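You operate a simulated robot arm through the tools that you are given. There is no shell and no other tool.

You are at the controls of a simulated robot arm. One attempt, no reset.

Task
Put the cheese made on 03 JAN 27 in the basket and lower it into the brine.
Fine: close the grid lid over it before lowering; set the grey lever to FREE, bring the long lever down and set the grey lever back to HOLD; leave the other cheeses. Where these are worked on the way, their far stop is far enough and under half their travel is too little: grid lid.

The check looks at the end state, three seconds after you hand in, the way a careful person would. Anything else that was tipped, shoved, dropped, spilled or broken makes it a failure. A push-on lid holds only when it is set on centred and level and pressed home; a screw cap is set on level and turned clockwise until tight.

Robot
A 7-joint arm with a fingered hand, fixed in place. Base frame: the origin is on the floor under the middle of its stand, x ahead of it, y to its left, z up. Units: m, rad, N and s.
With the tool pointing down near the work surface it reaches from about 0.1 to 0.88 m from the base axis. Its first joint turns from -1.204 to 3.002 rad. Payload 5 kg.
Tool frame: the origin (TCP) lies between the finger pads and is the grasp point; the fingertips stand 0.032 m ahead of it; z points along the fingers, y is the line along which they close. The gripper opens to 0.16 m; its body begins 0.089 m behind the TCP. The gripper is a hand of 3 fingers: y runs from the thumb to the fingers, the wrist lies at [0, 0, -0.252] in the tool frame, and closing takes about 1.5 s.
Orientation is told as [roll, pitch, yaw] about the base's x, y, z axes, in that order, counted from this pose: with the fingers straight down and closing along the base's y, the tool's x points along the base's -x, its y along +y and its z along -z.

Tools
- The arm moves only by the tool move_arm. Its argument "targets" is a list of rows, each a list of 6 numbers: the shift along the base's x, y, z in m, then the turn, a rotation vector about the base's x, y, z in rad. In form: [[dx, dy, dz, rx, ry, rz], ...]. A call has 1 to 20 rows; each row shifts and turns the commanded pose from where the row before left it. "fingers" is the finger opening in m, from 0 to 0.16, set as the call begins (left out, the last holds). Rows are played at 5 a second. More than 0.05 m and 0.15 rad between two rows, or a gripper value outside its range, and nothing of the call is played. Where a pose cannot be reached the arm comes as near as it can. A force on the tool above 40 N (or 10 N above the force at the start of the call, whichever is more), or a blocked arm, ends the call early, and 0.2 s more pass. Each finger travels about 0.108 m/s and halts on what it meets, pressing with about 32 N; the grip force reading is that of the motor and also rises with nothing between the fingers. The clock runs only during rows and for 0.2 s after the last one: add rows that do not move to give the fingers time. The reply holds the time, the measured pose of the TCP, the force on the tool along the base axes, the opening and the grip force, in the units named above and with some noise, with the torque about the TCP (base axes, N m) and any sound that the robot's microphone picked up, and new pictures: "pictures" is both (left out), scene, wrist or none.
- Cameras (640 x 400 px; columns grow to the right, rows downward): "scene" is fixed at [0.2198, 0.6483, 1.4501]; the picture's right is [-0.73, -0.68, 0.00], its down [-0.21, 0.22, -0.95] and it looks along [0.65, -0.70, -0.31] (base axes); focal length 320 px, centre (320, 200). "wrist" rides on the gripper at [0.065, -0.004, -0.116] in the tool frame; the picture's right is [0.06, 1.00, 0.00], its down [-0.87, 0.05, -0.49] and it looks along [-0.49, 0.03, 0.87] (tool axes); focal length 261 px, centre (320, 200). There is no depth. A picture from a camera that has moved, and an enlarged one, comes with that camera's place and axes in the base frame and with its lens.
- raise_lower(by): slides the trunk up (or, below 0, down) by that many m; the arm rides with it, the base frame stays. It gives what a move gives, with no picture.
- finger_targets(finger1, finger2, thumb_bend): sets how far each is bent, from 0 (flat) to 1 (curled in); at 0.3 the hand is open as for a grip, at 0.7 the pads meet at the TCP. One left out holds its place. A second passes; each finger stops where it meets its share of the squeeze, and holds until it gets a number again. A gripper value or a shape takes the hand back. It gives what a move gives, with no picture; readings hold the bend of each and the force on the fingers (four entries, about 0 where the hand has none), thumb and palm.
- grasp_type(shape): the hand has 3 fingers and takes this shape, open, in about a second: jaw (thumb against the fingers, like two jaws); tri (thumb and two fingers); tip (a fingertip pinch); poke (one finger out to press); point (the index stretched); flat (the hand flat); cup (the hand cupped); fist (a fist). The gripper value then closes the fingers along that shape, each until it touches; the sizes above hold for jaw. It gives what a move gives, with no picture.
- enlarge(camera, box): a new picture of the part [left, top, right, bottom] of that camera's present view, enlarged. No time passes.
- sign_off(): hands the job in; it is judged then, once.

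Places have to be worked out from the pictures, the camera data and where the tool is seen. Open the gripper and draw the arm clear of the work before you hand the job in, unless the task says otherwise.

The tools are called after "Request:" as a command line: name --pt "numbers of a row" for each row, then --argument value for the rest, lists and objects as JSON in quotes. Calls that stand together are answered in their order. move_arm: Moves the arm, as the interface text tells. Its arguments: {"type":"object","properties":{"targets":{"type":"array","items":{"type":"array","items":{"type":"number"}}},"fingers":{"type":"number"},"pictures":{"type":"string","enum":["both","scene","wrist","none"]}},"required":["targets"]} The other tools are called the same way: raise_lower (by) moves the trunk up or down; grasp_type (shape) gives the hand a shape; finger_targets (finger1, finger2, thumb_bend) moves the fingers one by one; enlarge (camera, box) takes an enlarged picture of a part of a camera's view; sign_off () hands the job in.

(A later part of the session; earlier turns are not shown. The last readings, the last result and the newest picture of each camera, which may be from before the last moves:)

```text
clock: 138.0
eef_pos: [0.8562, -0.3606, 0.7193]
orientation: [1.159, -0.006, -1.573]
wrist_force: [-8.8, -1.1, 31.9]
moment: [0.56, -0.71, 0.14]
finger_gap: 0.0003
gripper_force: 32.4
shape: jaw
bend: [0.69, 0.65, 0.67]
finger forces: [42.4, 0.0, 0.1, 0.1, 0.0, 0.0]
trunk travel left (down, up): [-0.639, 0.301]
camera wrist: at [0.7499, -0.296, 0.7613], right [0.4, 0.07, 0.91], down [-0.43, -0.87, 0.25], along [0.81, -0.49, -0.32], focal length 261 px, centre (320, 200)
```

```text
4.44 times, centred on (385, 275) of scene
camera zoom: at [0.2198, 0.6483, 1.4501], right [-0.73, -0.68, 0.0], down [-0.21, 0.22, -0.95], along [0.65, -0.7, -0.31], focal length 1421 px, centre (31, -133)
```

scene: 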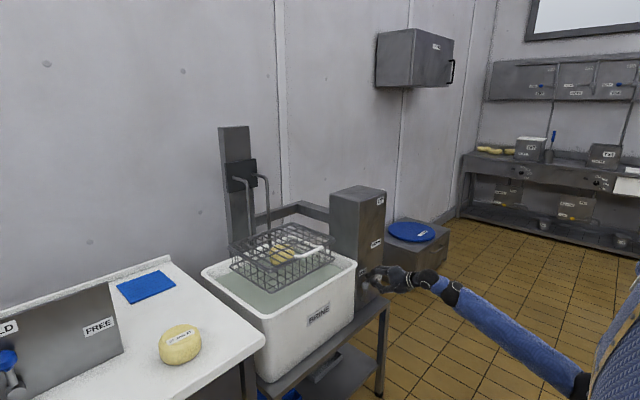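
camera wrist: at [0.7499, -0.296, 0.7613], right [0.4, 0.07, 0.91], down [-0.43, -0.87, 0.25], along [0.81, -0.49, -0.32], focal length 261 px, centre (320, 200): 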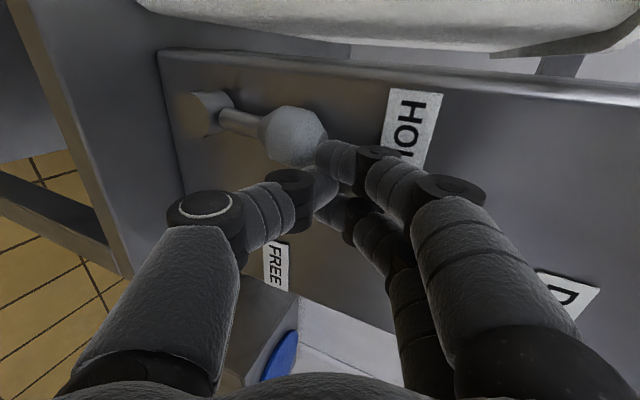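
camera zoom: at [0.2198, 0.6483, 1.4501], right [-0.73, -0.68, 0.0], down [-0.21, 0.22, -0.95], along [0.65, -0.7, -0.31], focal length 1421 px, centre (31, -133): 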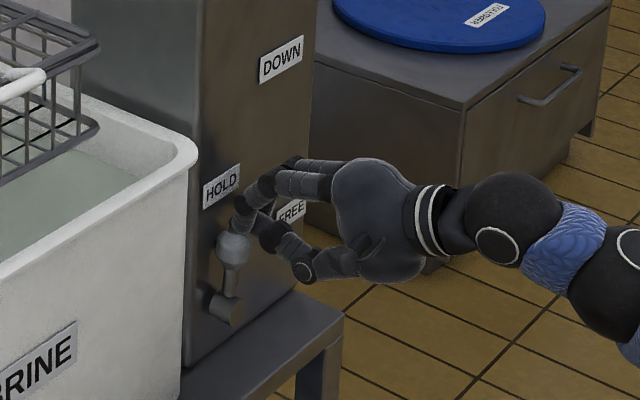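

The fingertips rode over the ball (it presses from above; the lever has not moved). I lift off, go back to the left, and come in about 1.5 cm lower and 1 cm deeper so the thumb pushes the ball sideways.

Request:
move_arm --pt "-0.005 0 0.02 0 0 0" --pt "-0.005 0.015 0.012 0 0 0" --pt "0 0.02 0 0 0 0" --pt "0 0.022 0 0 0 0" --pt "0.012 0 0 0 0 0" --pt "0.01 0 -0.01 0 0 0" --pt "0 0 -0.01 0 0 0" --pt "0 0 -0.009 0 0 0" --pt "0 0 0 0 0 0"

Request:
enlarge --camera "scene" --box '[330, 230, 440, 320]'

```text
clock: 140.0
eef_pos: [0.87, -0.3066, 0.7185]
orientation: [1.153, -0.006, -1.572]
wrist_force: [-6.6, -5.1, 5.5]
moment: [0.09, -0.07, -0.16]
finger_gap: 0.0002
gripper_force: 32.1
shape: jaw
bend: [0.67, 0.66, 0.67]
finger forces: [4.6, 0.0, 0.0, 0.1, 0.0, 0.0]
trunk travel left (down, up): [-0.639, 0.301]
camera wrist: at [0.763, -0.2402, 0.7613], right [0.4, 0.07, 0.91], down [-0.43, -0.87, 0.25], along [0.81, -0.49, -0.32], focal length 261 px, centre (320, 200)
```

scene: 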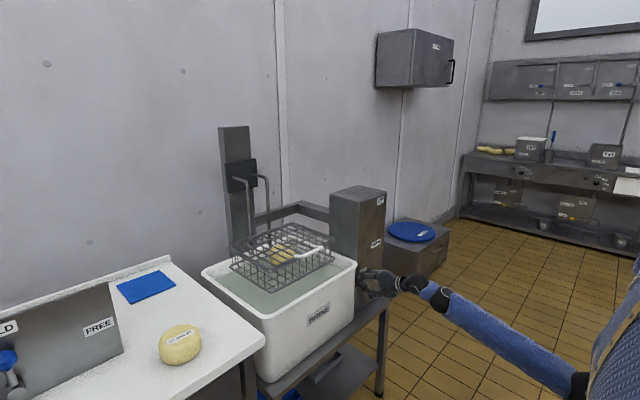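
wrist: 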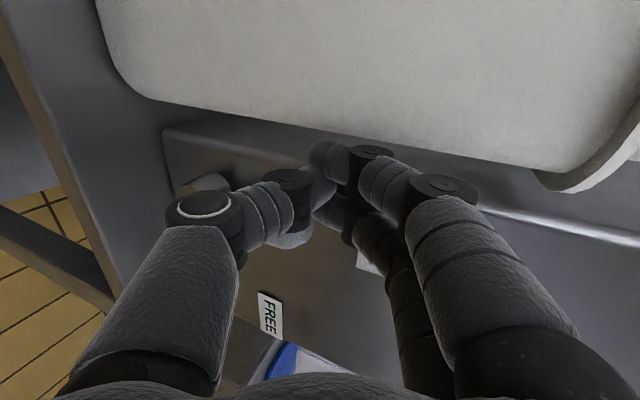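

```text
4.44 times, centred on (385, 275) of scene
camera zoom: at [0.2198, 0.6483, 1.4501], right [-0.73, -0.68, 0.0], down [-0.21, 0.22, -0.95], along [0.65, -0.7, -0.31], focal length 1421 px, centre (31, -133)
```

zoom: 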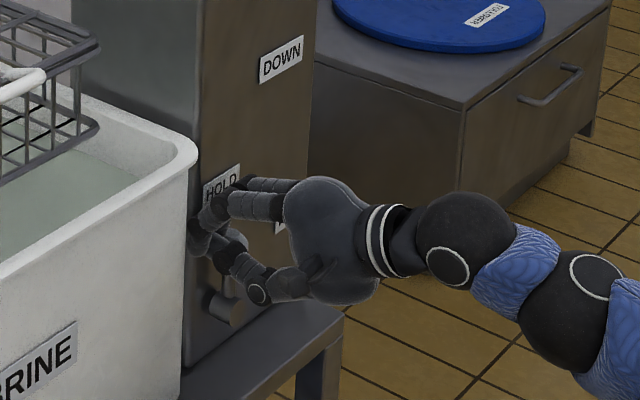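

The ball now shows just to the right of the thumb with light contact. I push right.

Request:
move_arm --pt "-0.002 -0.01 0.001 0 0 0" --pt "0 -0.01 -0.001 0 0 0" --pt "0 -0.01 -0.003 0 0 0" --pt "0 -0.008 -0.005 0 0 0" --pt "0 0 0 0 0 0"

Request:
enlarge --camera "scene" --box '[330, 230, 440, 320]'

```text
clock: 141.2
eef_pos: [0.8671, -0.3431, 0.7107]
orientation: [1.154, -0.006, -1.574]
wrist_force: [2.7, -3.0, 12.6]
moment: [-0.23, -0.24, -0.01]
finger_gap: 0.0001
gripper_force: 32.2
shape: jaw
bend: [0.67, 0.65, 0.67]
finger forces: [0.0, 0.0, 0.0, 0.0, 0.0, 0.1]
trunk travel left (down, up): [-0.639, 0.301]
camera wrist: at [0.7611, -0.2781, 0.7533], right [0.4, 0.07, 0.91], down [-0.43, -0.87, 0.25], along [0.81, -0.49, -0.32], focal length 261 px, centre (320, 200)
```

scene: 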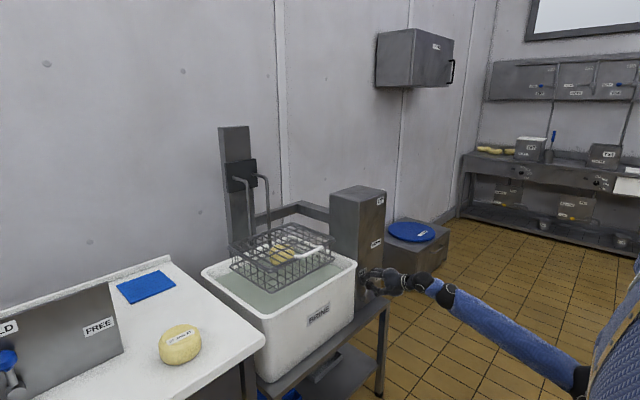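
wrist: 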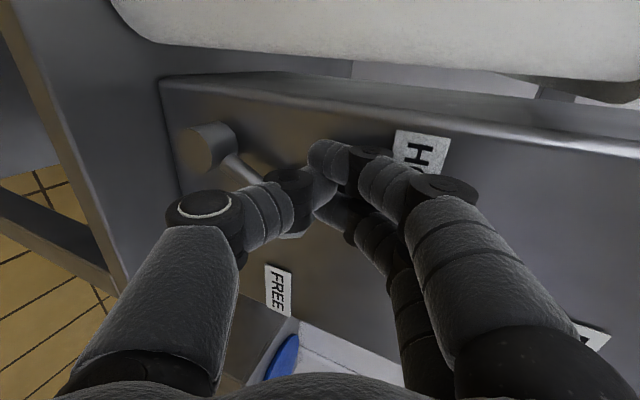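

```text
4.44 times, centred on (385, 275) of scene
camera zoom: at [0.2198, 0.6483, 1.4501], right [-0.73, -0.68, 0.0], down [-0.21, 0.22, -0.95], along [0.65, -0.7, -0.31], focal length 1421 px, centre (31, -133)
```

zoom: 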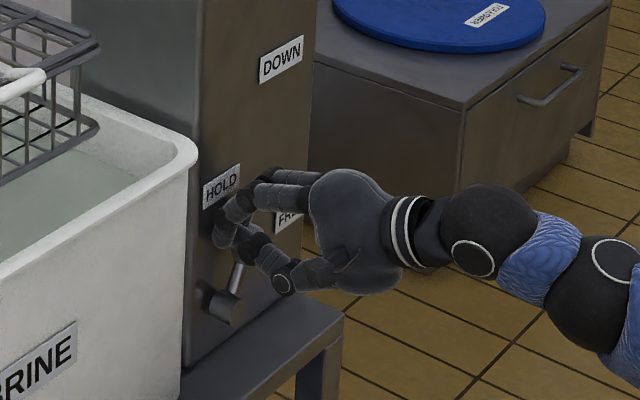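

The lever is turning (about 35°). I continue along the arc, right and down.

Request:
move_arm --pt "0 -0.008 -0.005 0 0 0" --pt "0 -0.0075 -0.004 0 0 0" --pt "0 -0.0075 -0.005 0 0 0" --pt "0 -0.006 -0.006 0 0 0" --pt "0 -0.004 -0.007 0 0 0" --pt "0 0 0 0 0 0"

Request:
enlarge --camera "scene" --box '[330, 230, 440, 320]'

```text
clock: 142.6
eef_pos: [0.8668, -0.3765, 0.6822]
orientation: [1.154, -0.005, -1.57]
wrist_force: [1.0, -0.8, 0.3]
moment: [-0.01, 0.0, 0.06]
finger_gap: 0.0
gripper_force: 32.3
shape: jaw
bend: [0.67, 0.66, 0.67]
finger forces: [0.1, 0.0, 0.0, 0.1, 0.0, 0.1]
trunk travel left (down, up): [-0.639, 0.301]
camera wrist: at [0.7605, -0.3111, 0.724], right [0.4, 0.07, 0.91], down [-0.43, -0.87, 0.25], along [0.81, -0.49, -0.32], focal length 261 px, centre (320, 200)
```

scene: 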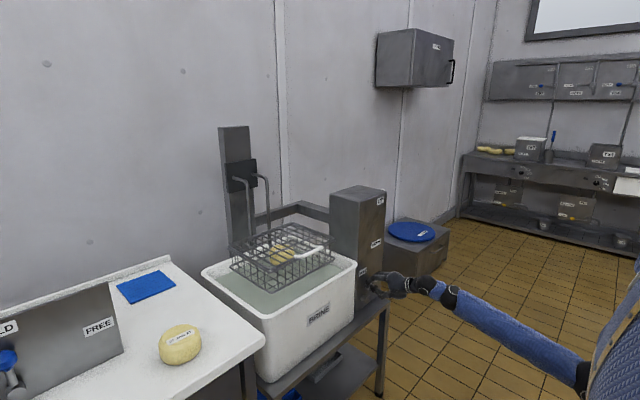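
wrist: 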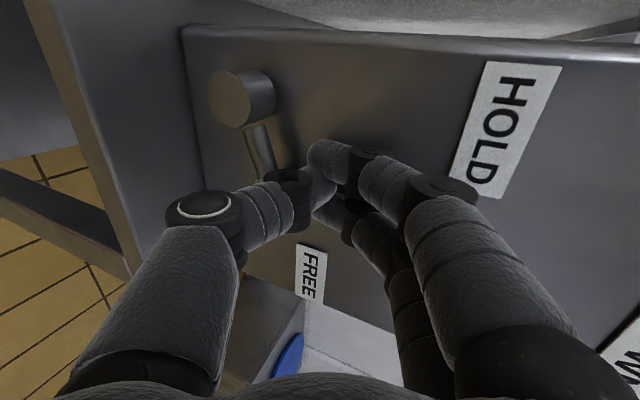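

```text
4.44 times, centred on (385, 275) of scene
camera zoom: at [0.2198, 0.6483, 1.4501], right [-0.73, -0.68, 0.0], down [-0.21, 0.22, -0.95], along [0.65, -0.7, -0.31], focal length 1421 px, centre (31, -133)
```

zoom: 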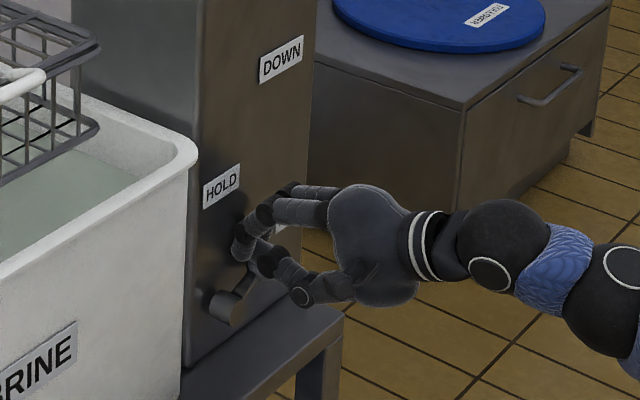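

Request:
move_arm --pt "0 -0.003 -0.006 0 0 0" --pt "0 -0.002 -0.006 0 0 0" --pt "0 -0.001 -0.006 0 0 0" --pt "0 0 0 0 0 0" --pictures "wrist"

Request:
enlarge --camera "scene" --box '[330, 230, 440, 320]'

```text
clock: 143.4
eef_pos: [0.8677, -0.3768, 0.6729]
orientation: [1.17, -0.006, -1.566]
wrist_force: [-9.3, 13.6, 22.8]
moment: [0.04, -0.19, 0.08]
finger_gap: 0.0
gripper_force: 31.8
shape: jaw
bend: [0.67, 0.66, 0.69]
finger forces: [0.0, 0.0, 0.0, 0.1, 0.1, 0.0]
trunk travel left (down, up): [-0.639, 0.301]
stopped in row 4: the force on the tool passed its limit at 45 N (the readings are from after the stop); the commanded pose is now the measured one
camera wrist: at [0.7607, -0.3128, 0.715], right [0.39, 0.07, 0.92], down [-0.43, -0.87, 0.25], along [0.82, -0.49, -0.31], focal length 261 px, centre (320, 200)
```

wrist: 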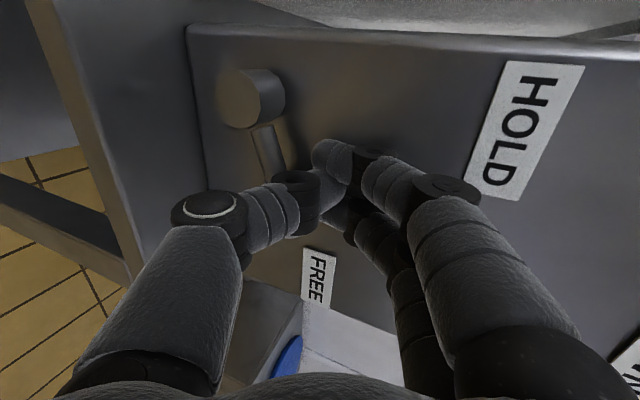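

```text
4.44 times, centred on (385, 275) of scene
camera zoom: at [0.2198, 0.6483, 1.4501], right [-0.73, -0.68, 0.0], down [-0.21, 0.22, -0.95], along [0.65, -0.7, -0.31], focal length 1421 px, centre (31, -133)
```

zoom: 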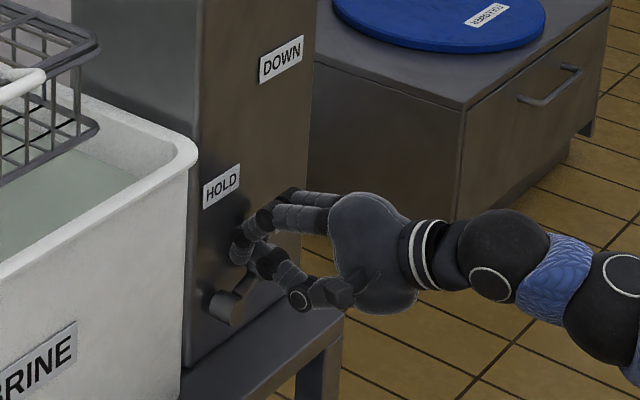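

The force rose sharply, so the lever is likely at its FREE stop. I back off to check its position.

Request:
move_arm --pt "0 0.002 0.015 0 0 0" --pt "-0.02 0 0.01 0 0 0" --pt "-0.03 0 0.01 0 0 0" --pt "-0.03 0 0.01 0 0 0" --pt "-0.02 0 0.01 0 0 0" --pt "0 0 0 0 0 0"

Request:
enlarge --camera "scene" --box '[330, 220, 440, 320]'

```text
clock: 144.8
eef_pos: [0.7705, -0.3767, 0.7235]
orientation: [1.161, -0.003, -1.569]
wrist_force: [-0.8, 0.3, -0.1]
moment: [0.02, 0.01, 0.0]
finger_gap: 0.0
gripper_force: 32.3
shape: jaw
bend: [0.67, 0.66, 0.69]
finger forces: [0.0, 0.0, 0.0, 0.1, 0.0, 0.1]
trunk travel left (down, up): [-0.639, 0.301]
camera wrist: at [0.6632, -0.3119, 0.7663], right [0.4, 0.07, 0.91], down [-0.43, -0.87, 0.25], along [0.81, -0.49, -0.32], focal length 261 px, centre (320, 200)
```

scene: 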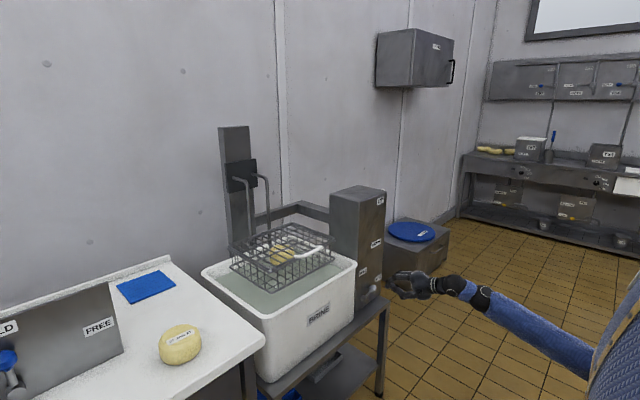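
wrist: 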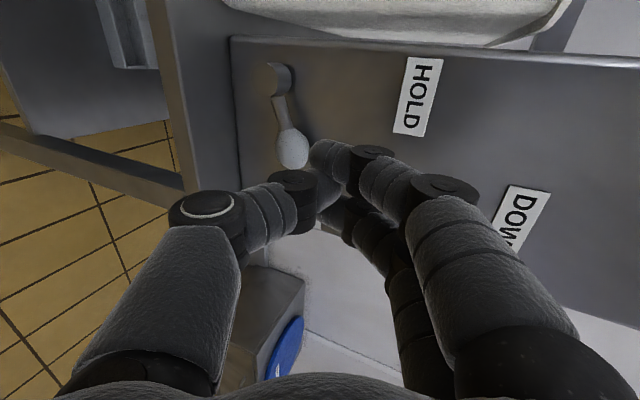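

```text
4.00 times, centred on (385, 270) of scene
camera zoom: at [0.2198, 0.6483, 1.4501], right [-0.73, -0.68, 0.0], down [-0.21, 0.22, -0.95], along [0.65, -0.7, -0.31], focal length 1279 px, centre (60, -80)
```

zoom: 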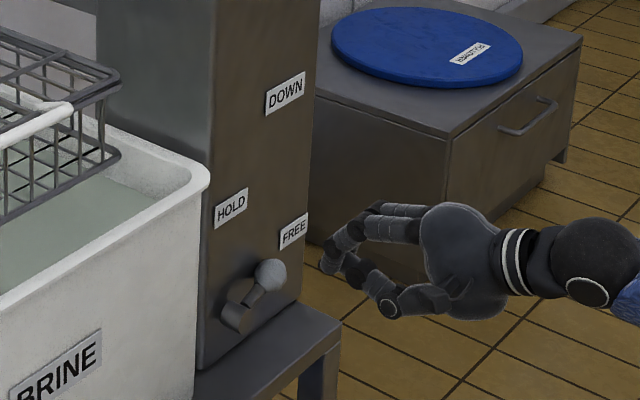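

The grey lever's ball is now at about (-0.397, 0.651), i.e. at FREE. Next the long lever: I go up and to the right, tilting the hand to 45° and opening the fingers slightly to cage its white ball.

Request:
move_arm --pt "-0.01 -0.01 0.04 0 0.0375 0" --pt "0.0 -0.016 0.04 0 0.0375 0" --pt "0.003 -0.016 0.04 0 0.0375 0" --pt "0.004 -0.016 0.04 0 0.0375 0" --pt "0.004 -0.018 0.04 0 0.0375 0" --pt "0.004 -0.018 0.04 0 0.0375 0" --pt "0.004 -0.018 0.04 0 0.0375 0" --pt "0.004 -0.018 0.04 0 0.0375 0" --pt "0.004 -0.018 0.04 0 0.0375 0" --pt "0.004 -0.018 0.04 0 0.0375 0" --pt "0 0 0 0 0 0" --pt "0 0 0 0 0 0" --fingers 0.06

```text
clock: 147.4
eef_pos: [0.7882, -0.5431, 1.1207]
orientation: [0.785, -0.004, -1.566]
wrist_force: [-0.2, 0.3, 0.0]
moment: [-0.03, 0.02, -0.01]
finger_gap: 0.0601
gripper_force: 0.1
shape: jaw
bend: [0.73, 0.73, 0.7]
finger forces: [0.0, 0.0, 0.1, 0.0, 0.0, 0.0]
trunk travel left (down, up): [-0.639, 0.301]
camera wrist: at [0.7039, -0.4789, 1.1998], right [0.71, 0.07, 0.7], down [-0.31, -0.87, 0.39], along [0.64, -0.49, -0.59], focal length 261 px, centre (320, 200)
```

scene: 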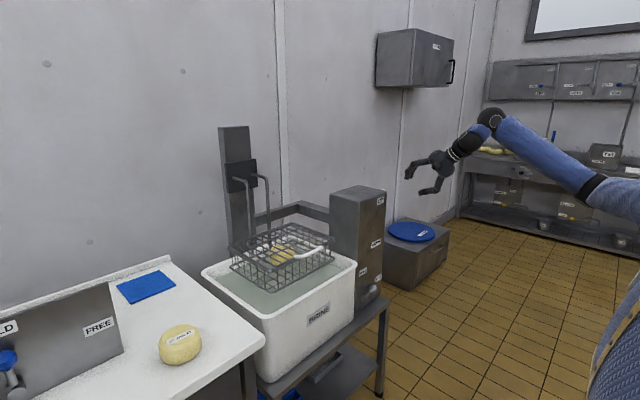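
wrist: 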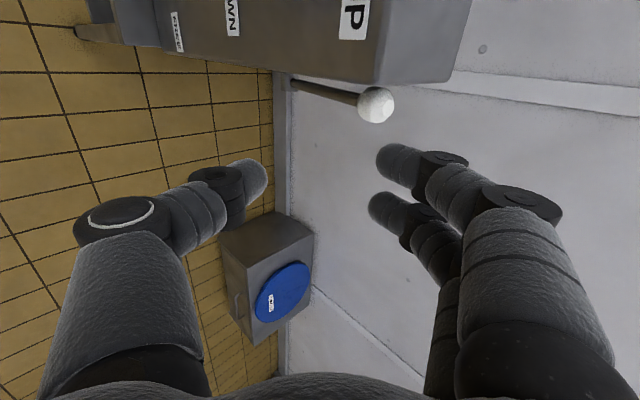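

The elbow has come up, which is a better posture, and the white ball is clear in view at about (0.930, -0.519, 1.054). I approach it along the tool axis so the fingers pass over and behind it.

Request:
move_arm --pt "0.025 0.003 0.01 0 0 0" --pt "0.024 0.003 0.006 0 0 0" --pt "0.02 0 -0.02 0 0 0" --pt "0.02 0 -0.02 0 0 0" --pt "0 0 0 0 0 0"

```text
clock: 148.6
eef_pos: [0.8795, -0.5367, 1.0994]
orientation: [0.786, -0.003, -1.567]
wrist_force: [-1.3, 0.3, 0.5]
moment: [-0.01, 0.0, 0.05]
finger_gap: 0.0601
gripper_force: 0.1
shape: jaw
bend: [0.73, 0.73, 0.7]
finger forces: [0.0, 0.1, 0.0, 0.0, 0.1, 0.1]
trunk travel left (down, up): [-0.639, 0.301]
camera wrist: at [0.794, -0.4724, 1.1783], right [0.71, 0.07, 0.71], down [-0.31, -0.87, 0.39], along [0.64, -0.49, -0.59], focal length 261 px, centre (320, 200)
```

scene: 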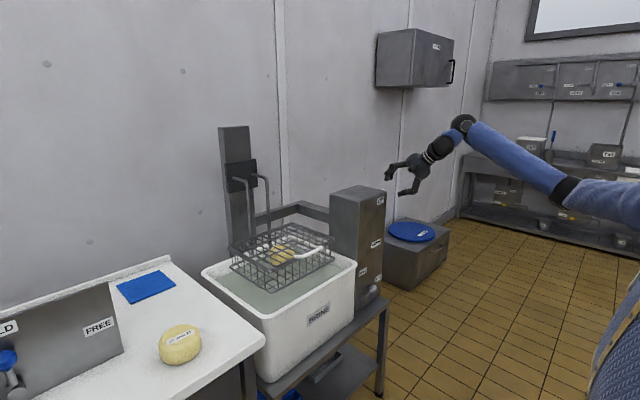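
wrist: 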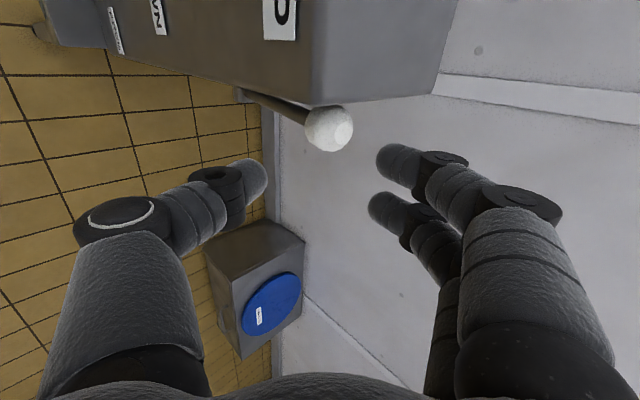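

The ball lines up with finger 1, 8 cm ahead. I advance 7 cm along the tool axis.

Request:
move_arm --pt "0.01 0 -0.01 0 0 0" --pt "0.01 0 -0.01 0 0 0" --pt "0.01 0 -0.01 0 0 0" --pt "0.01 0 -0.01 0 0 0" --pt "0.01 0 -0.01 0 0 0" --pt "0 0 0 0 0 0"

```text
clock: 150.0
eef_pos: [0.9273, -0.5368, 1.0482]
orientation: [0.786, -0.003, -1.567]
wrist_force: [-0.7, -0.3, -0.2]
moment: [0.01, -0.02, -0.03]
finger_gap: 0.0598
gripper_force: 0.1
shape: jaw
bend: [0.73, 0.73, 0.7]
finger forces: [0.1, 0.0, 0.1, 0.0, 0.1, 0.1]
trunk travel left (down, up): [-0.639, 0.301]
camera wrist: at [0.8429, -0.4728, 1.1275], right [0.71, 0.07, 0.71], down [-0.31, -0.87, 0.39], along [0.64, -0.49, -0.59], focal length 261 px, centre (320, 200)
```

scene: 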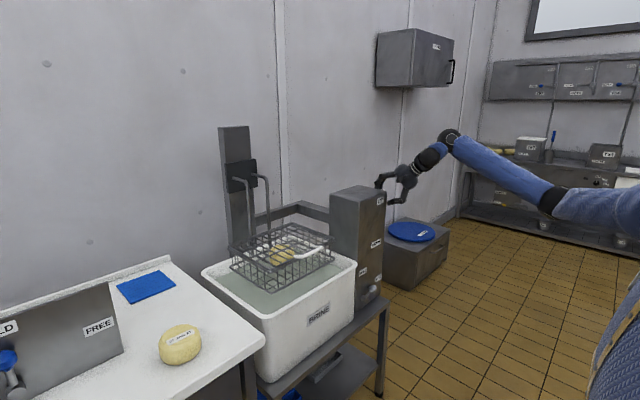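
wrist: 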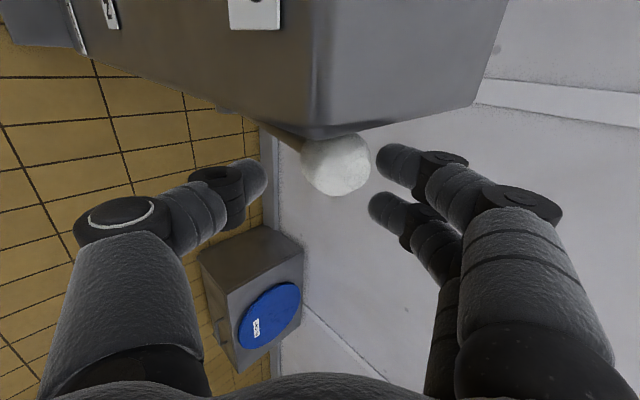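

The ball is inside the cage. I narrow the fingers a bit and start pulling the long lever toward me and down along its arc.

Request:
move_arm --pt "0 0 0 0 0 0" --pt "-0.0166 0 -0.0024 0 -0.03 0" --pt "-0.0153 0 -0.004 0 -0.03 0" --pt "-0.0148 0 -0.0054 0 -0.03 0" --pt "-0.0142 0 -0.0068 0 -0.03 0" --pt "-0.0135 0 -0.0083 0 -0.03 0" --pt "0 0 0 0 0 0" --fingers 0.045

```text
clock: 151.6
eef_pos: [0.854, -0.536, 1.0215]
orientation: [0.936, -0.003, -1.566]
wrist_force: [0.8, -0.1, 0.8]
moment: [0.01, -0.03, -0.07]
finger_gap: 0.0463
gripper_force: 0.1
shape: jaw
bend: [0.73, 0.73, 0.7]
finger forces: [1.3, 0.1, 0.0, 0.1, 0.0, 0.0]
trunk travel left (down, up): [-0.639, 0.301]
camera wrist: at [0.7586, -0.4717, 1.0865], right [0.59, 0.07, 0.8], down [-0.36, -0.87, 0.34], along [0.72, -0.49, -0.49], focal length 261 px, centre (320, 200)
```

scene: 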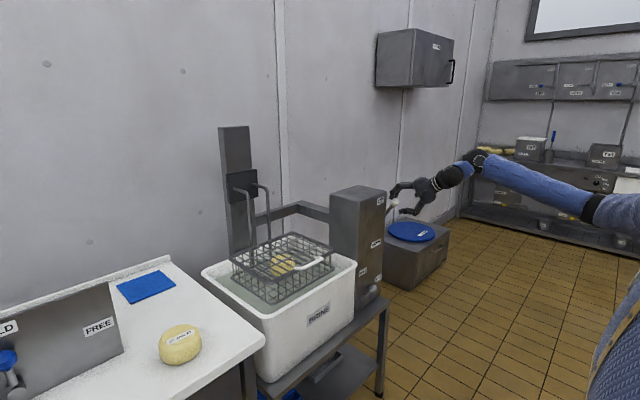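
wrist: 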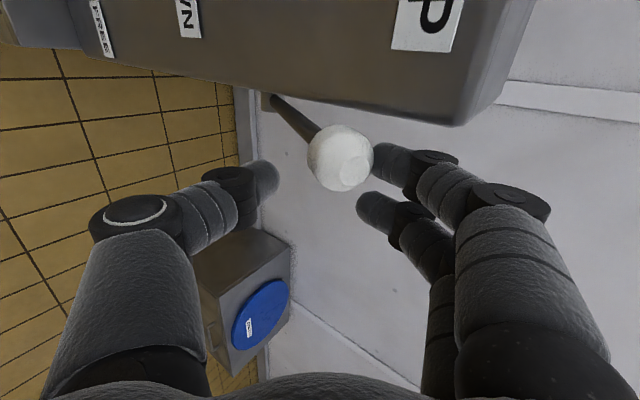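

The lever follows with hardly any force and the basket is going down. I continue the arc.

Request:
move_arm --pt "-0.0126 0 -0.0096 0 -0.03 0" --pt "-0.0115 0 -0.0107 0 -0.03 0" --pt "-0.0105 0 -0.0119 0 -0.03 0" --pt "-0.0092 0 -0.0128 0 -0.03 0" --pt "-0.0078 0 -0.0137 0 -0.03 0" --pt "-0.0065 0 -0.0144 0 -0.03 0" --pt "0 0 0 0 0 0"

```text
clock: 153.2
eef_pos: [0.796, -0.5357, 0.9502]
orientation: [1.115, -0.004, -1.566]
wrist_force: [0.1, 0.7, 0.9]
moment: [0.03, -0.02, -0.01]
finger_gap: 0.046
gripper_force: 0.2
shape: jaw
bend: [0.73, 0.73, 0.7]
finger forces: [1.2, 0.0, 0.0, 0.1, 0.1, 0.1]
trunk travel left (down, up): [-0.639, 0.301]
camera wrist: at [0.6907, -0.4719, 0.9969], right [0.44, 0.07, 0.9], down [-0.42, -0.87, 0.27], along [0.8, -0.49, -0.35], focal length 261 px, centre (320, 200)
```

scene: 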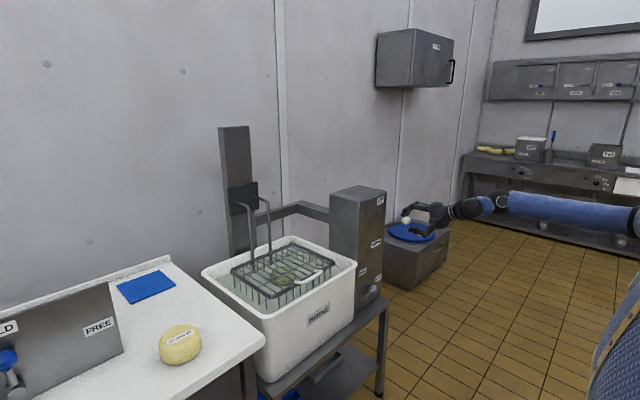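
wrist: 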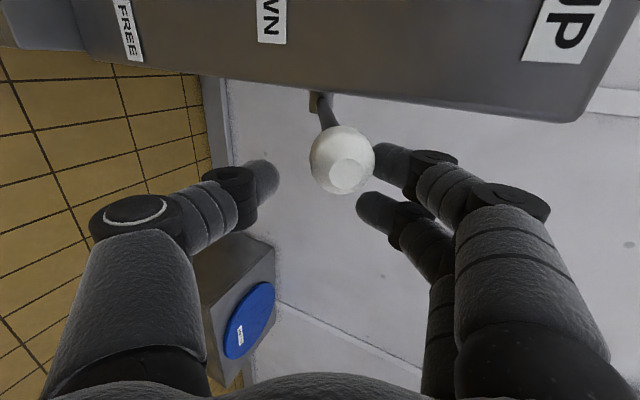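

The basket is entering the brine. I continue to the DOWN end, watching for the stop.

Request:
move_arm --pt "-0.0049 0 -0.015 0 -0.03 0" --pt "-0.0035 0 -0.0154 0 -0.03 0" --pt "-0.0019 0 -0.0157 0 -0.03 0" --pt "-0.0003 0 -0.0158 0 -0.02 0" --pt "0.0012 0 -0.0158 0 -0.02 0" --pt "0 0 0 0 0 0"

Request:
enlarge --camera "scene" --box '[210, 170, 350, 310]'

```text
clock: 154.6
eef_pos: [0.7872, -0.5365, 0.8712]
orientation: [1.246, -0.006, -1.568]
wrist_force: [0.0, 0.7, 2.7]
moment: [0.03, -0.05, -0.02]
finger_gap: 0.0471
gripper_force: 0.1
shape: jaw
bend: [0.72, 0.73, 0.7]
finger forces: [3.0, 0.0, 0.1, 0.1, 0.0, 0.0]
trunk travel left (down, up): [-0.639, 0.301]
camera wrist: at [0.6764, -0.4724, 0.9047], right [0.32, 0.07, 0.95], down [-0.45, -0.87, 0.21], along [0.84, -0.49, -0.25], focal length 261 px, centre (320, 200)
```

scene: 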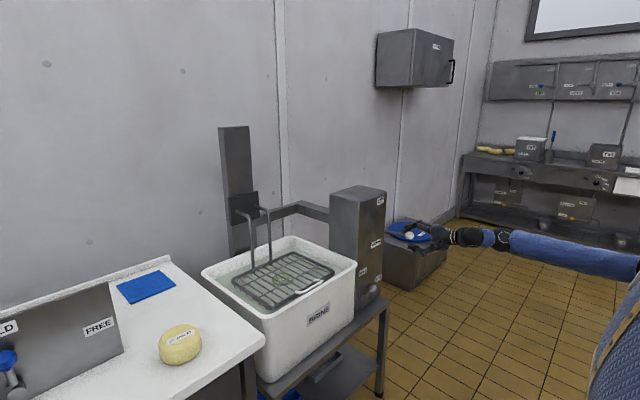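
wrist: 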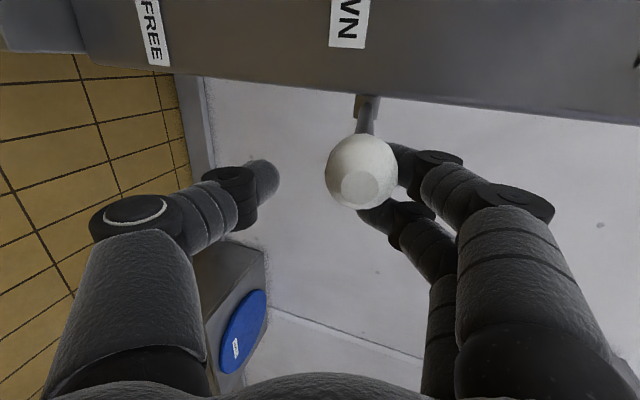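

```text
2.86 times, centred on (280, 240) of scene
camera zoom: at [0.2198, 0.6483, 1.4501], right [-0.73, -0.68, 0.0], down [-0.21, 0.22, -0.95], along [0.65, -0.7, -0.31], focal length 914 px, centre (434, 86)
```

zoom: 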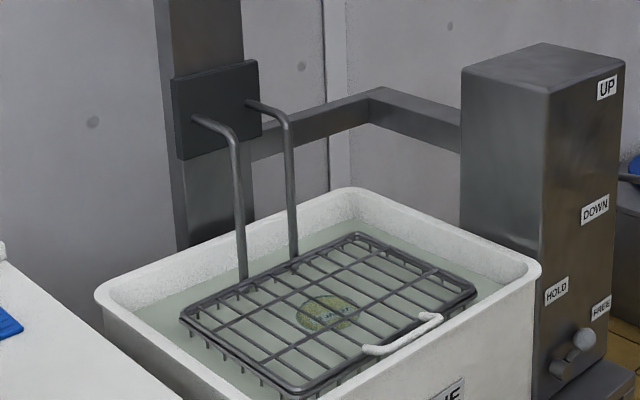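

Almost submerged. I continue a few more steps to the lever's end stop.

Request:
move_arm --pt "0.0028 0 -0.0145 0 -0.01 0" --pt "0.004 0 -0.0145 0 -0.01 0" --pt "0.005 0 -0.0145 0 -0.01 0" --pt "0 0 0 0 0 0"

Request:
enlarge --camera "scene" --box '[210, 170, 350, 310]'

```text
clock: 155.6
eef_pos: [0.7955, -0.538, 0.8294]
orientation: [1.277, -0.005, -1.568]
wrist_force: [-1.7, -1.4, 4.4]
moment: [0.1, -0.2, -0.03]
finger_gap: 0.0465
gripper_force: 0.1
shape: jaw
bend: [0.73, 0.73, 0.7]
finger forces: [4.2, 0.1, 0.0, 0.0, 0.0, 0.2]
trunk travel left (down, up): [-0.639, 0.301]
camera wrist: at [0.6856, -0.474, 0.8581], right [0.29, 0.07, 0.95], down [-0.45, -0.87, 0.2], along [0.84, -0.49, -0.22], focal length 261 px, centre (320, 200)
```

scene: 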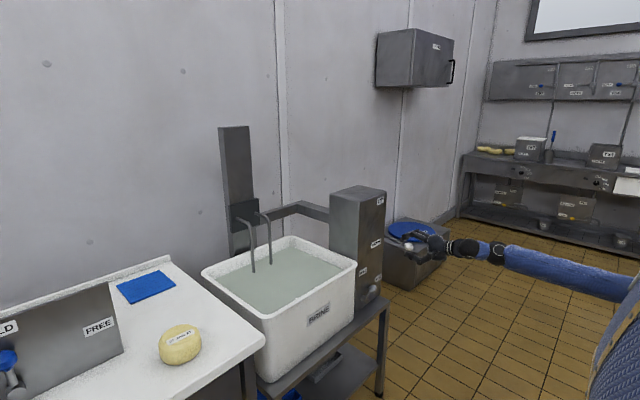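
wrist: 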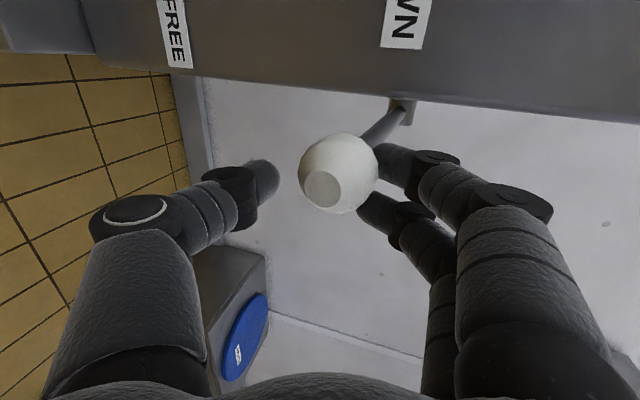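

```text
2.86 times, centred on (280, 240) of scene
camera zoom: at [0.2198, 0.6483, 1.4501], right [-0.73, -0.68, 0.0], down [-0.21, 0.22, -0.95], along [0.65, -0.7, -0.31], focal length 914 px, centre (434, 86)
```

zoom: 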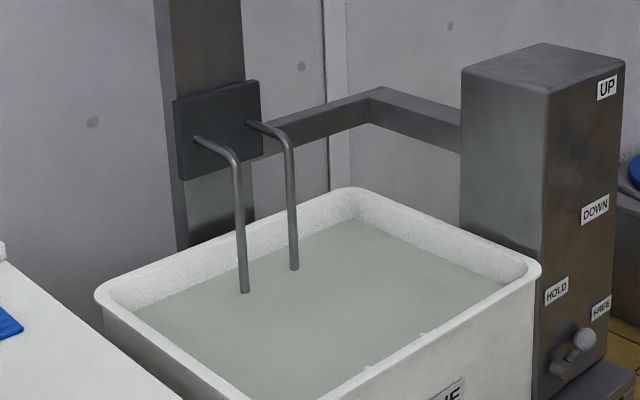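

The basket is fully under the brine. I go on gently to find the lever's stop.

Request:
move_arm --pt "0.003 0 -0.007 0 0 0" --pt "0.0035 0 -0.007 0 0 0" --pt "0.004 0 -0.007 0 0 0" --pt "0 0 0 0 0 0"

```text
clock: 156.6
eef_pos: [0.8081, -0.5368, 0.8073]
orientation: [1.276, -0.006, -1.571]
wrist_force: [-3.2, -0.9, 2.2]
moment: [0.03, -0.11, 0.0]
finger_gap: 0.0457
gripper_force: 0.1
shape: jaw
bend: [0.74, 0.73, 0.7]
finger forces: [3.2, 0.0, 0.0, 0.1, 0.1, 0.0]
trunk travel left (down, up): [-0.639, 0.301]
camera wrist: at [0.6976, -0.4729, 0.8372], right [0.29, 0.07, 0.95], down [-0.45, -0.87, 0.2], along [0.84, -0.49, -0.22], focal length 261 px, centre (320, 200)
```

scene: 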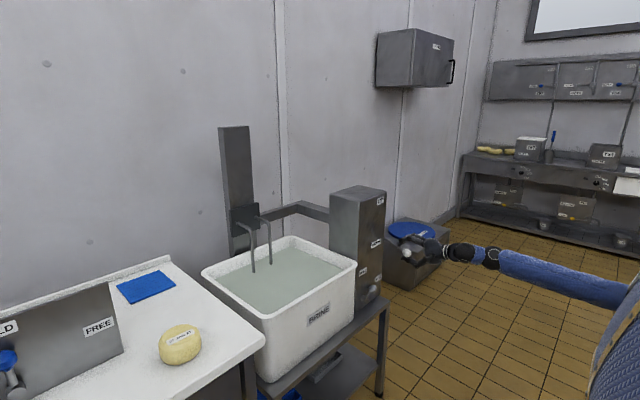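
wrist: 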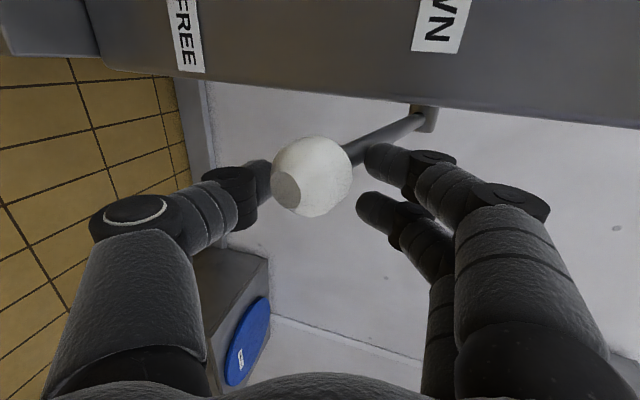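

No stop felt yet; the lever is about 115–120° round. I continue along the arc in small steps.

Request:
move_arm --pt "0.005 0 -0.009 0 -0.02 0" --pt "0.005 0 -0.009 0 -0.02 0" --pt "0.005 0 -0.009 0 -0.02 0" --pt "0 0 0 0 0 0"

Request:
enlarge --camera "scene" --box '[210, 120, 440, 320]'

```text
clock: 157.6
eef_pos: [0.8208, -0.5377, 0.784]
orientation: [1.342, -0.005, -1.57]
wrist_force: [-27.9, -2.6, 18.4]
moment: [0.38, -1.56, 0.41]
finger_gap: 0.0518
gripper_force: 0.2
shape: jaw
bend: [0.74, 0.73, 0.7]
finger forces: [27.8, 0.0, 0.0, 0.0, 0.0, 0.0]
trunk travel left (down, up): [-0.639, 0.301]
camera wrist: at [0.7084, -0.4725, 0.8061], right [0.23, 0.07, 0.97], down [-0.47, -0.87, 0.17], along [0.85, -0.49, -0.17], focal length 261 px, centre (320, 200)
```

scene: 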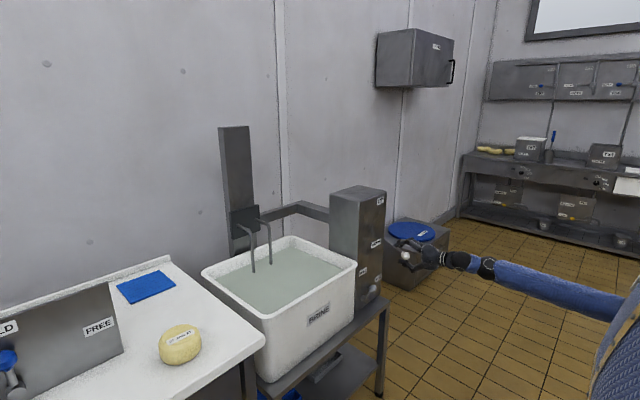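
wrist: 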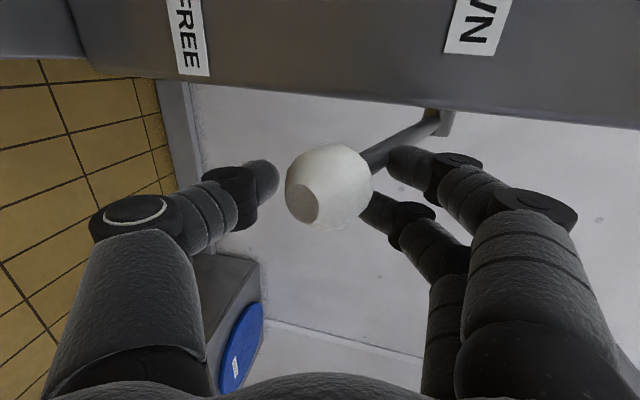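

```text
2.00 times, centred on (325, 220) of scene
camera zoom: at [0.2198, 0.6483, 1.4501], right [-0.73, -0.68, 0.0], down [-0.21, 0.22, -0.95], along [0.65, -0.7, -0.31], focal length 640 px, centre (310, 160)
```

zoom: 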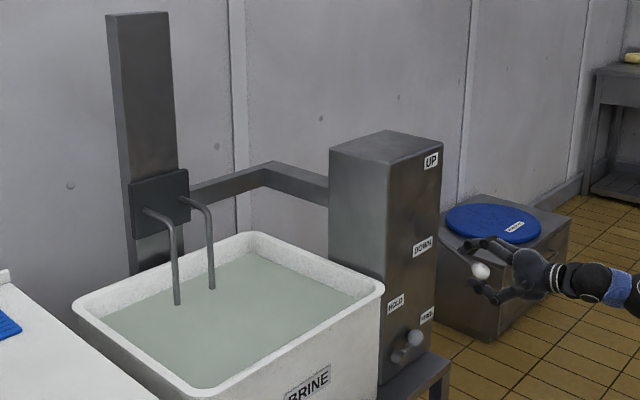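

The force rose to about 33 N: the lever is at its lower stop and the basket is fully submerged. I ease off, open the fingers and see whether it stays down.

Request:
move_arm --pt "-0.003 0 0.006 0 0 0" --pt "0 0 0 0 0 0" --pt "0 0 0 0 0 0" --pt "0 0 0 0 0 0" --pt "0 0 0 0 0 0" --fingers 0.12

```text
clock: 158.8
eef_pos: [0.8196, -0.5354, 0.786]
orientation: [1.334, -0.005, -1.569]
wrist_force: [-0.4, 0.0, 0.1]
moment: [-0.04, 0.01, -0.01]
finger_gap: 0.1197
gripper_force: 0.2
shape: jaw
bend: [0.63, 0.63, 0.6]
finger forces: [0.0, 0.0, 0.1, 0.0, 0.0, 0.0]
trunk travel left (down, up): [-0.639, 0.301]
camera wrist: at [0.7071, -0.4718, 0.8088], right [0.23, 0.07, 0.97], down [-0.46, -0.87, 0.17], along [0.85, -0.49, -0.17], focal length 261 px, centre (320, 200)
```

scene: 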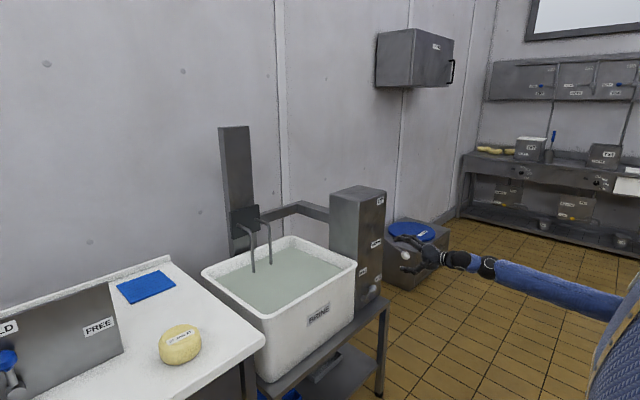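
wrist: 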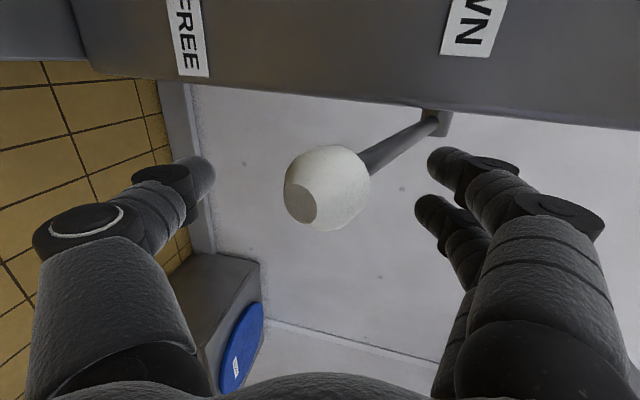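

The long lever stays down. I retreat from it and then go over to the grey lever to set it back to HOLD.

Request:
move_arm --pt "-0.02 0 0.005 0 0 0" --pt "-0.03 0 0.007 0 0 0" --pt "-0.03 0 0.007 0 0 0" --pt "0 0.03 0 0 0 0" --pt "0 0.035 0 0 0 0" --pt "0 0.035 -0.02 0 0 0" --pt "0 0.031 -0.03 0 0 0" --pt "0 0 -0.03 0 0 0" --pt "0 0 -0.03 0 0 0" --pt "0 0 0 0 0 0" --pt "0 0 0 0 0 0" --fingers 0.07

Request:
enlarge --camera "scene" --box '[210, 120, 440, 320]'

```text
clock: 161.2
eef_pos: [0.7413, -0.4048, 0.6969]
orientation: [1.335, -0.005, -1.569]
wrist_force: [0.4, 0.7, 0.2]
moment: [-0.01, 0.0, 0.01]
finger_gap: 0.0705
gripper_force: 0.0
shape: jaw
bend: [0.73, 0.73, 0.7]
finger forces: [0.0, 0.0, 0.1, 0.1, 0.0, 0.0]
trunk travel left (down, up): [-0.639, 0.301]
camera wrist: at [0.6281, -0.3409, 0.7193], right [0.23, 0.07, 0.97], down [-0.46, -0.87, 0.17], along [0.85, -0.49, -0.17], focal length 261 px, centre (320, 200)
```

scene: 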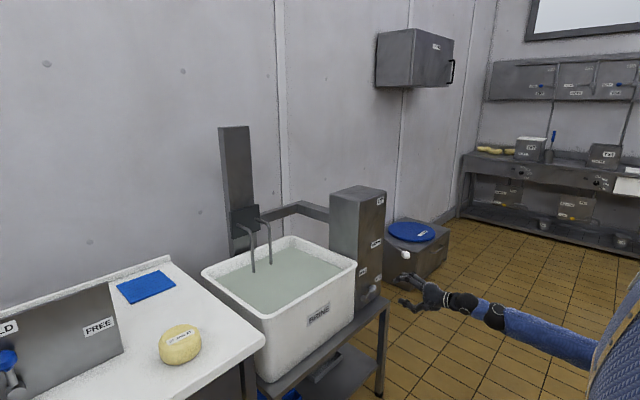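
wrist: 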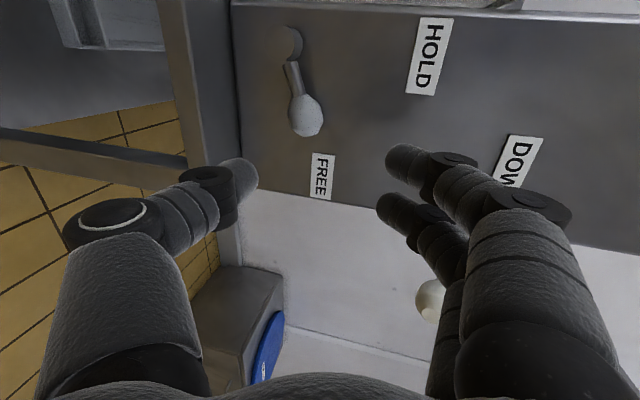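

```text
2.00 times, centred on (325, 220) of scene
camera zoom: at [0.2198, 0.6483, 1.4501], right [-0.73, -0.68, 0.0], down [-0.21, 0.22, -0.95], along [0.65, -0.7, -0.31], focal length 640 px, centre (310, 160)
```

zoom: 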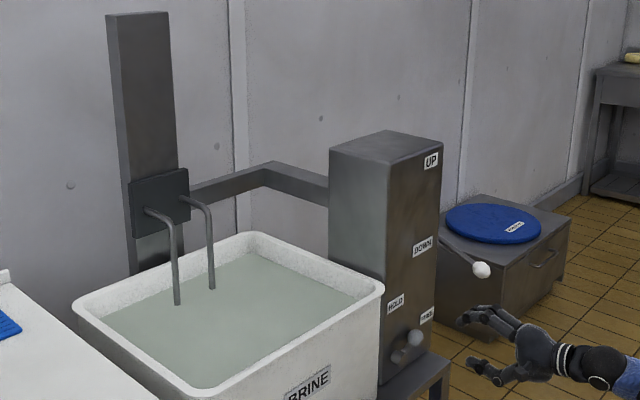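

The long lever stays down and the basket submerged. The grey ball is at (0.877, -0.396, 0.650); I advance with thumb below and fingers above it.

Request:
move_arm --pt "0.0224 0 -0.0078 0 0 0" --pt "0.0224 0 -0.0078 0 0 0" --pt "0.0224 0 -0.0078 0 0 0" --pt "0.0224 0 -0.0078 0 0 0" --pt "0.0215 0 -0.0075 0 0 0" --pt "0 0 0 0 0 0"

Request:
enlarge --camera "scene" --box '[330, 220, 440, 320]'

```text
clock: 162.6
eef_pos: [0.8516, -0.4066, 0.6561]
orientation: [1.334, -0.006, -1.57]
wrist_force: [1.0, 0.4, 0.5]
moment: [-0.05, 0.01, 0.03]
finger_gap: 0.0704
gripper_force: 0.1
shape: jaw
bend: [0.73, 0.73, 0.7]
finger forces: [0.0, 0.1, 0.1, 0.1, 0.0, 0.0]
trunk travel left (down, up): [-0.639, 0.301]
camera wrist: at [0.7385, -0.3423, 0.679], right [0.23, 0.07, 0.97], down [-0.46, -0.87, 0.17], along [0.85, -0.49, -0.17], focal length 261 px, centre (320, 200)
```

scene: 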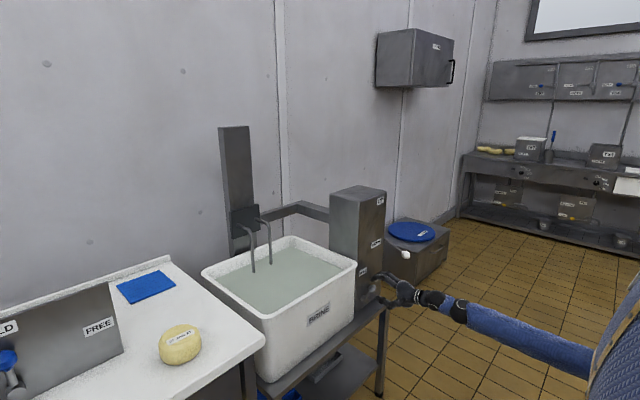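
wrist: 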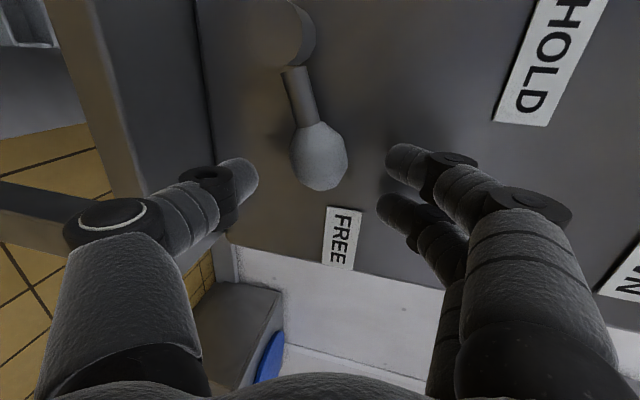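

```text
4.00 times, centred on (385, 270) of scene
camera zoom: at [0.2198, 0.6483, 1.4501], right [-0.73, -0.68, 0.0], down [-0.21, 0.22, -0.95], along [0.65, -0.7, -0.31], focal length 1279 px, centre (60, -80)
```

zoom: 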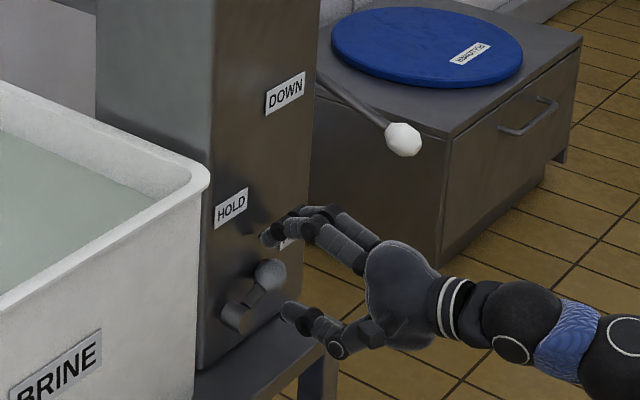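

The ball is still slightly ahead of the fingertips, so I advance another 1.2 cm.

Request:
move_arm --pt "0.006 0 -0.001 0 0 0" --pt "0.006 0 -0.001 0 0 0" --pt "0 0 0 0 0 0" --pictures "wrist"

```text
clock: 163.3
eef_pos: [0.8599, -0.4064, 0.6564]
orientation: [1.339, -0.005, -1.568]
wrist_force: [-45.7, -1.5, 13.2]
moment: [0.0, -2.23, -0.07]
finger_gap: 0.0703
gripper_force: 0.1
shape: jaw
bend: [0.75, 0.75, 0.7]
finger forces: [22.7, 22.8, 0.1, 0.1, 0.1, 0.0]
trunk travel left (down, up): [-0.639, 0.301]
stopped in row 3: the force on the tool passed its limit at 41 N (the readings are from after the stop); the commanded pose is now the measured one
camera wrist: at [0.7469, -0.342, 0.6792], right [0.23, 0.07, 0.97], down [-0.47, -0.87, 0.17], along [0.86, -0.49, -0.17], focal length 261 px, centre (320, 200)
```

wrist: 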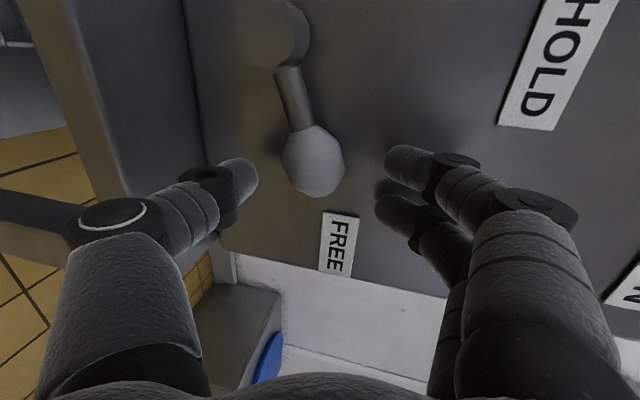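

The upper fingertips touch the post face. I back off slightly and level the tool so thumb and fingers reach equally far.

Request:
move_arm --pt "-0.012 0 0 0 -0.08 0" --pt "0 0 0 0 -0.08 0" --pt "0 0 0 0 -0.08 0" --pt "0.006 0 0 0 0 0" --pt "0.006 0 0 0 0 0" --pt "0 0 0 0 0 0"

```text
clock: 164.7
eef_pos: [0.8625, -0.4047, 0.655]
orientation: [1.577, -0.005, -1.57]
wrist_force: [-0.2, -0.4, 0.9]
moment: [0.02, -0.02, 0.02]
finger_gap: 0.0701
gripper_force: 0.0
shape: jaw
bend: [0.73, 0.73, 0.7]
finger forces: [0.1, 0.1, 0.0, 0.1, 0.0, 0.0]
trunk travel left (down, up): [-0.639, 0.301]
camera wrist: at [0.7471, -0.3405, 0.6498], right [-0.01, 0.07, 1.0], down [-0.49, -0.87, 0.06], along [0.87, -0.49, 0.04], focal length 261 px, centre (320, 200)
```

scene: 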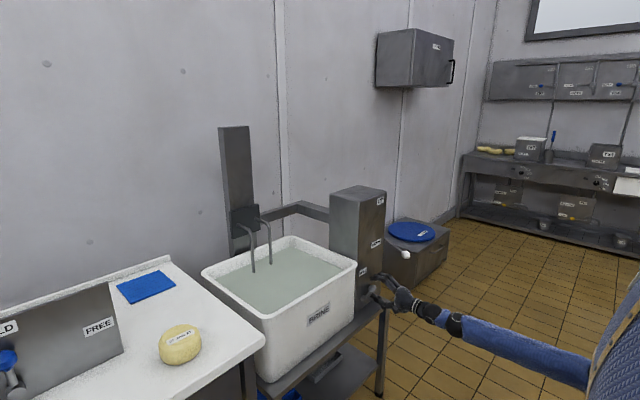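
wrist: 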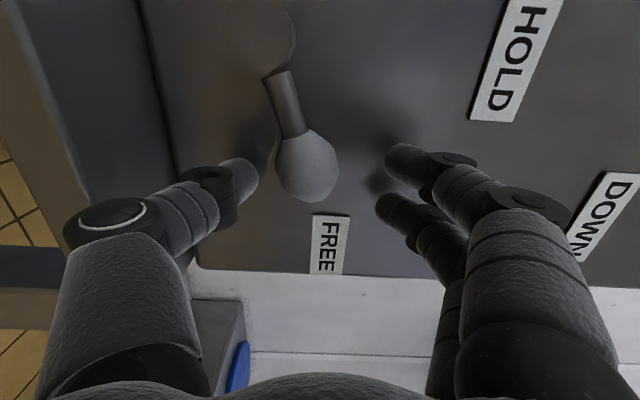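

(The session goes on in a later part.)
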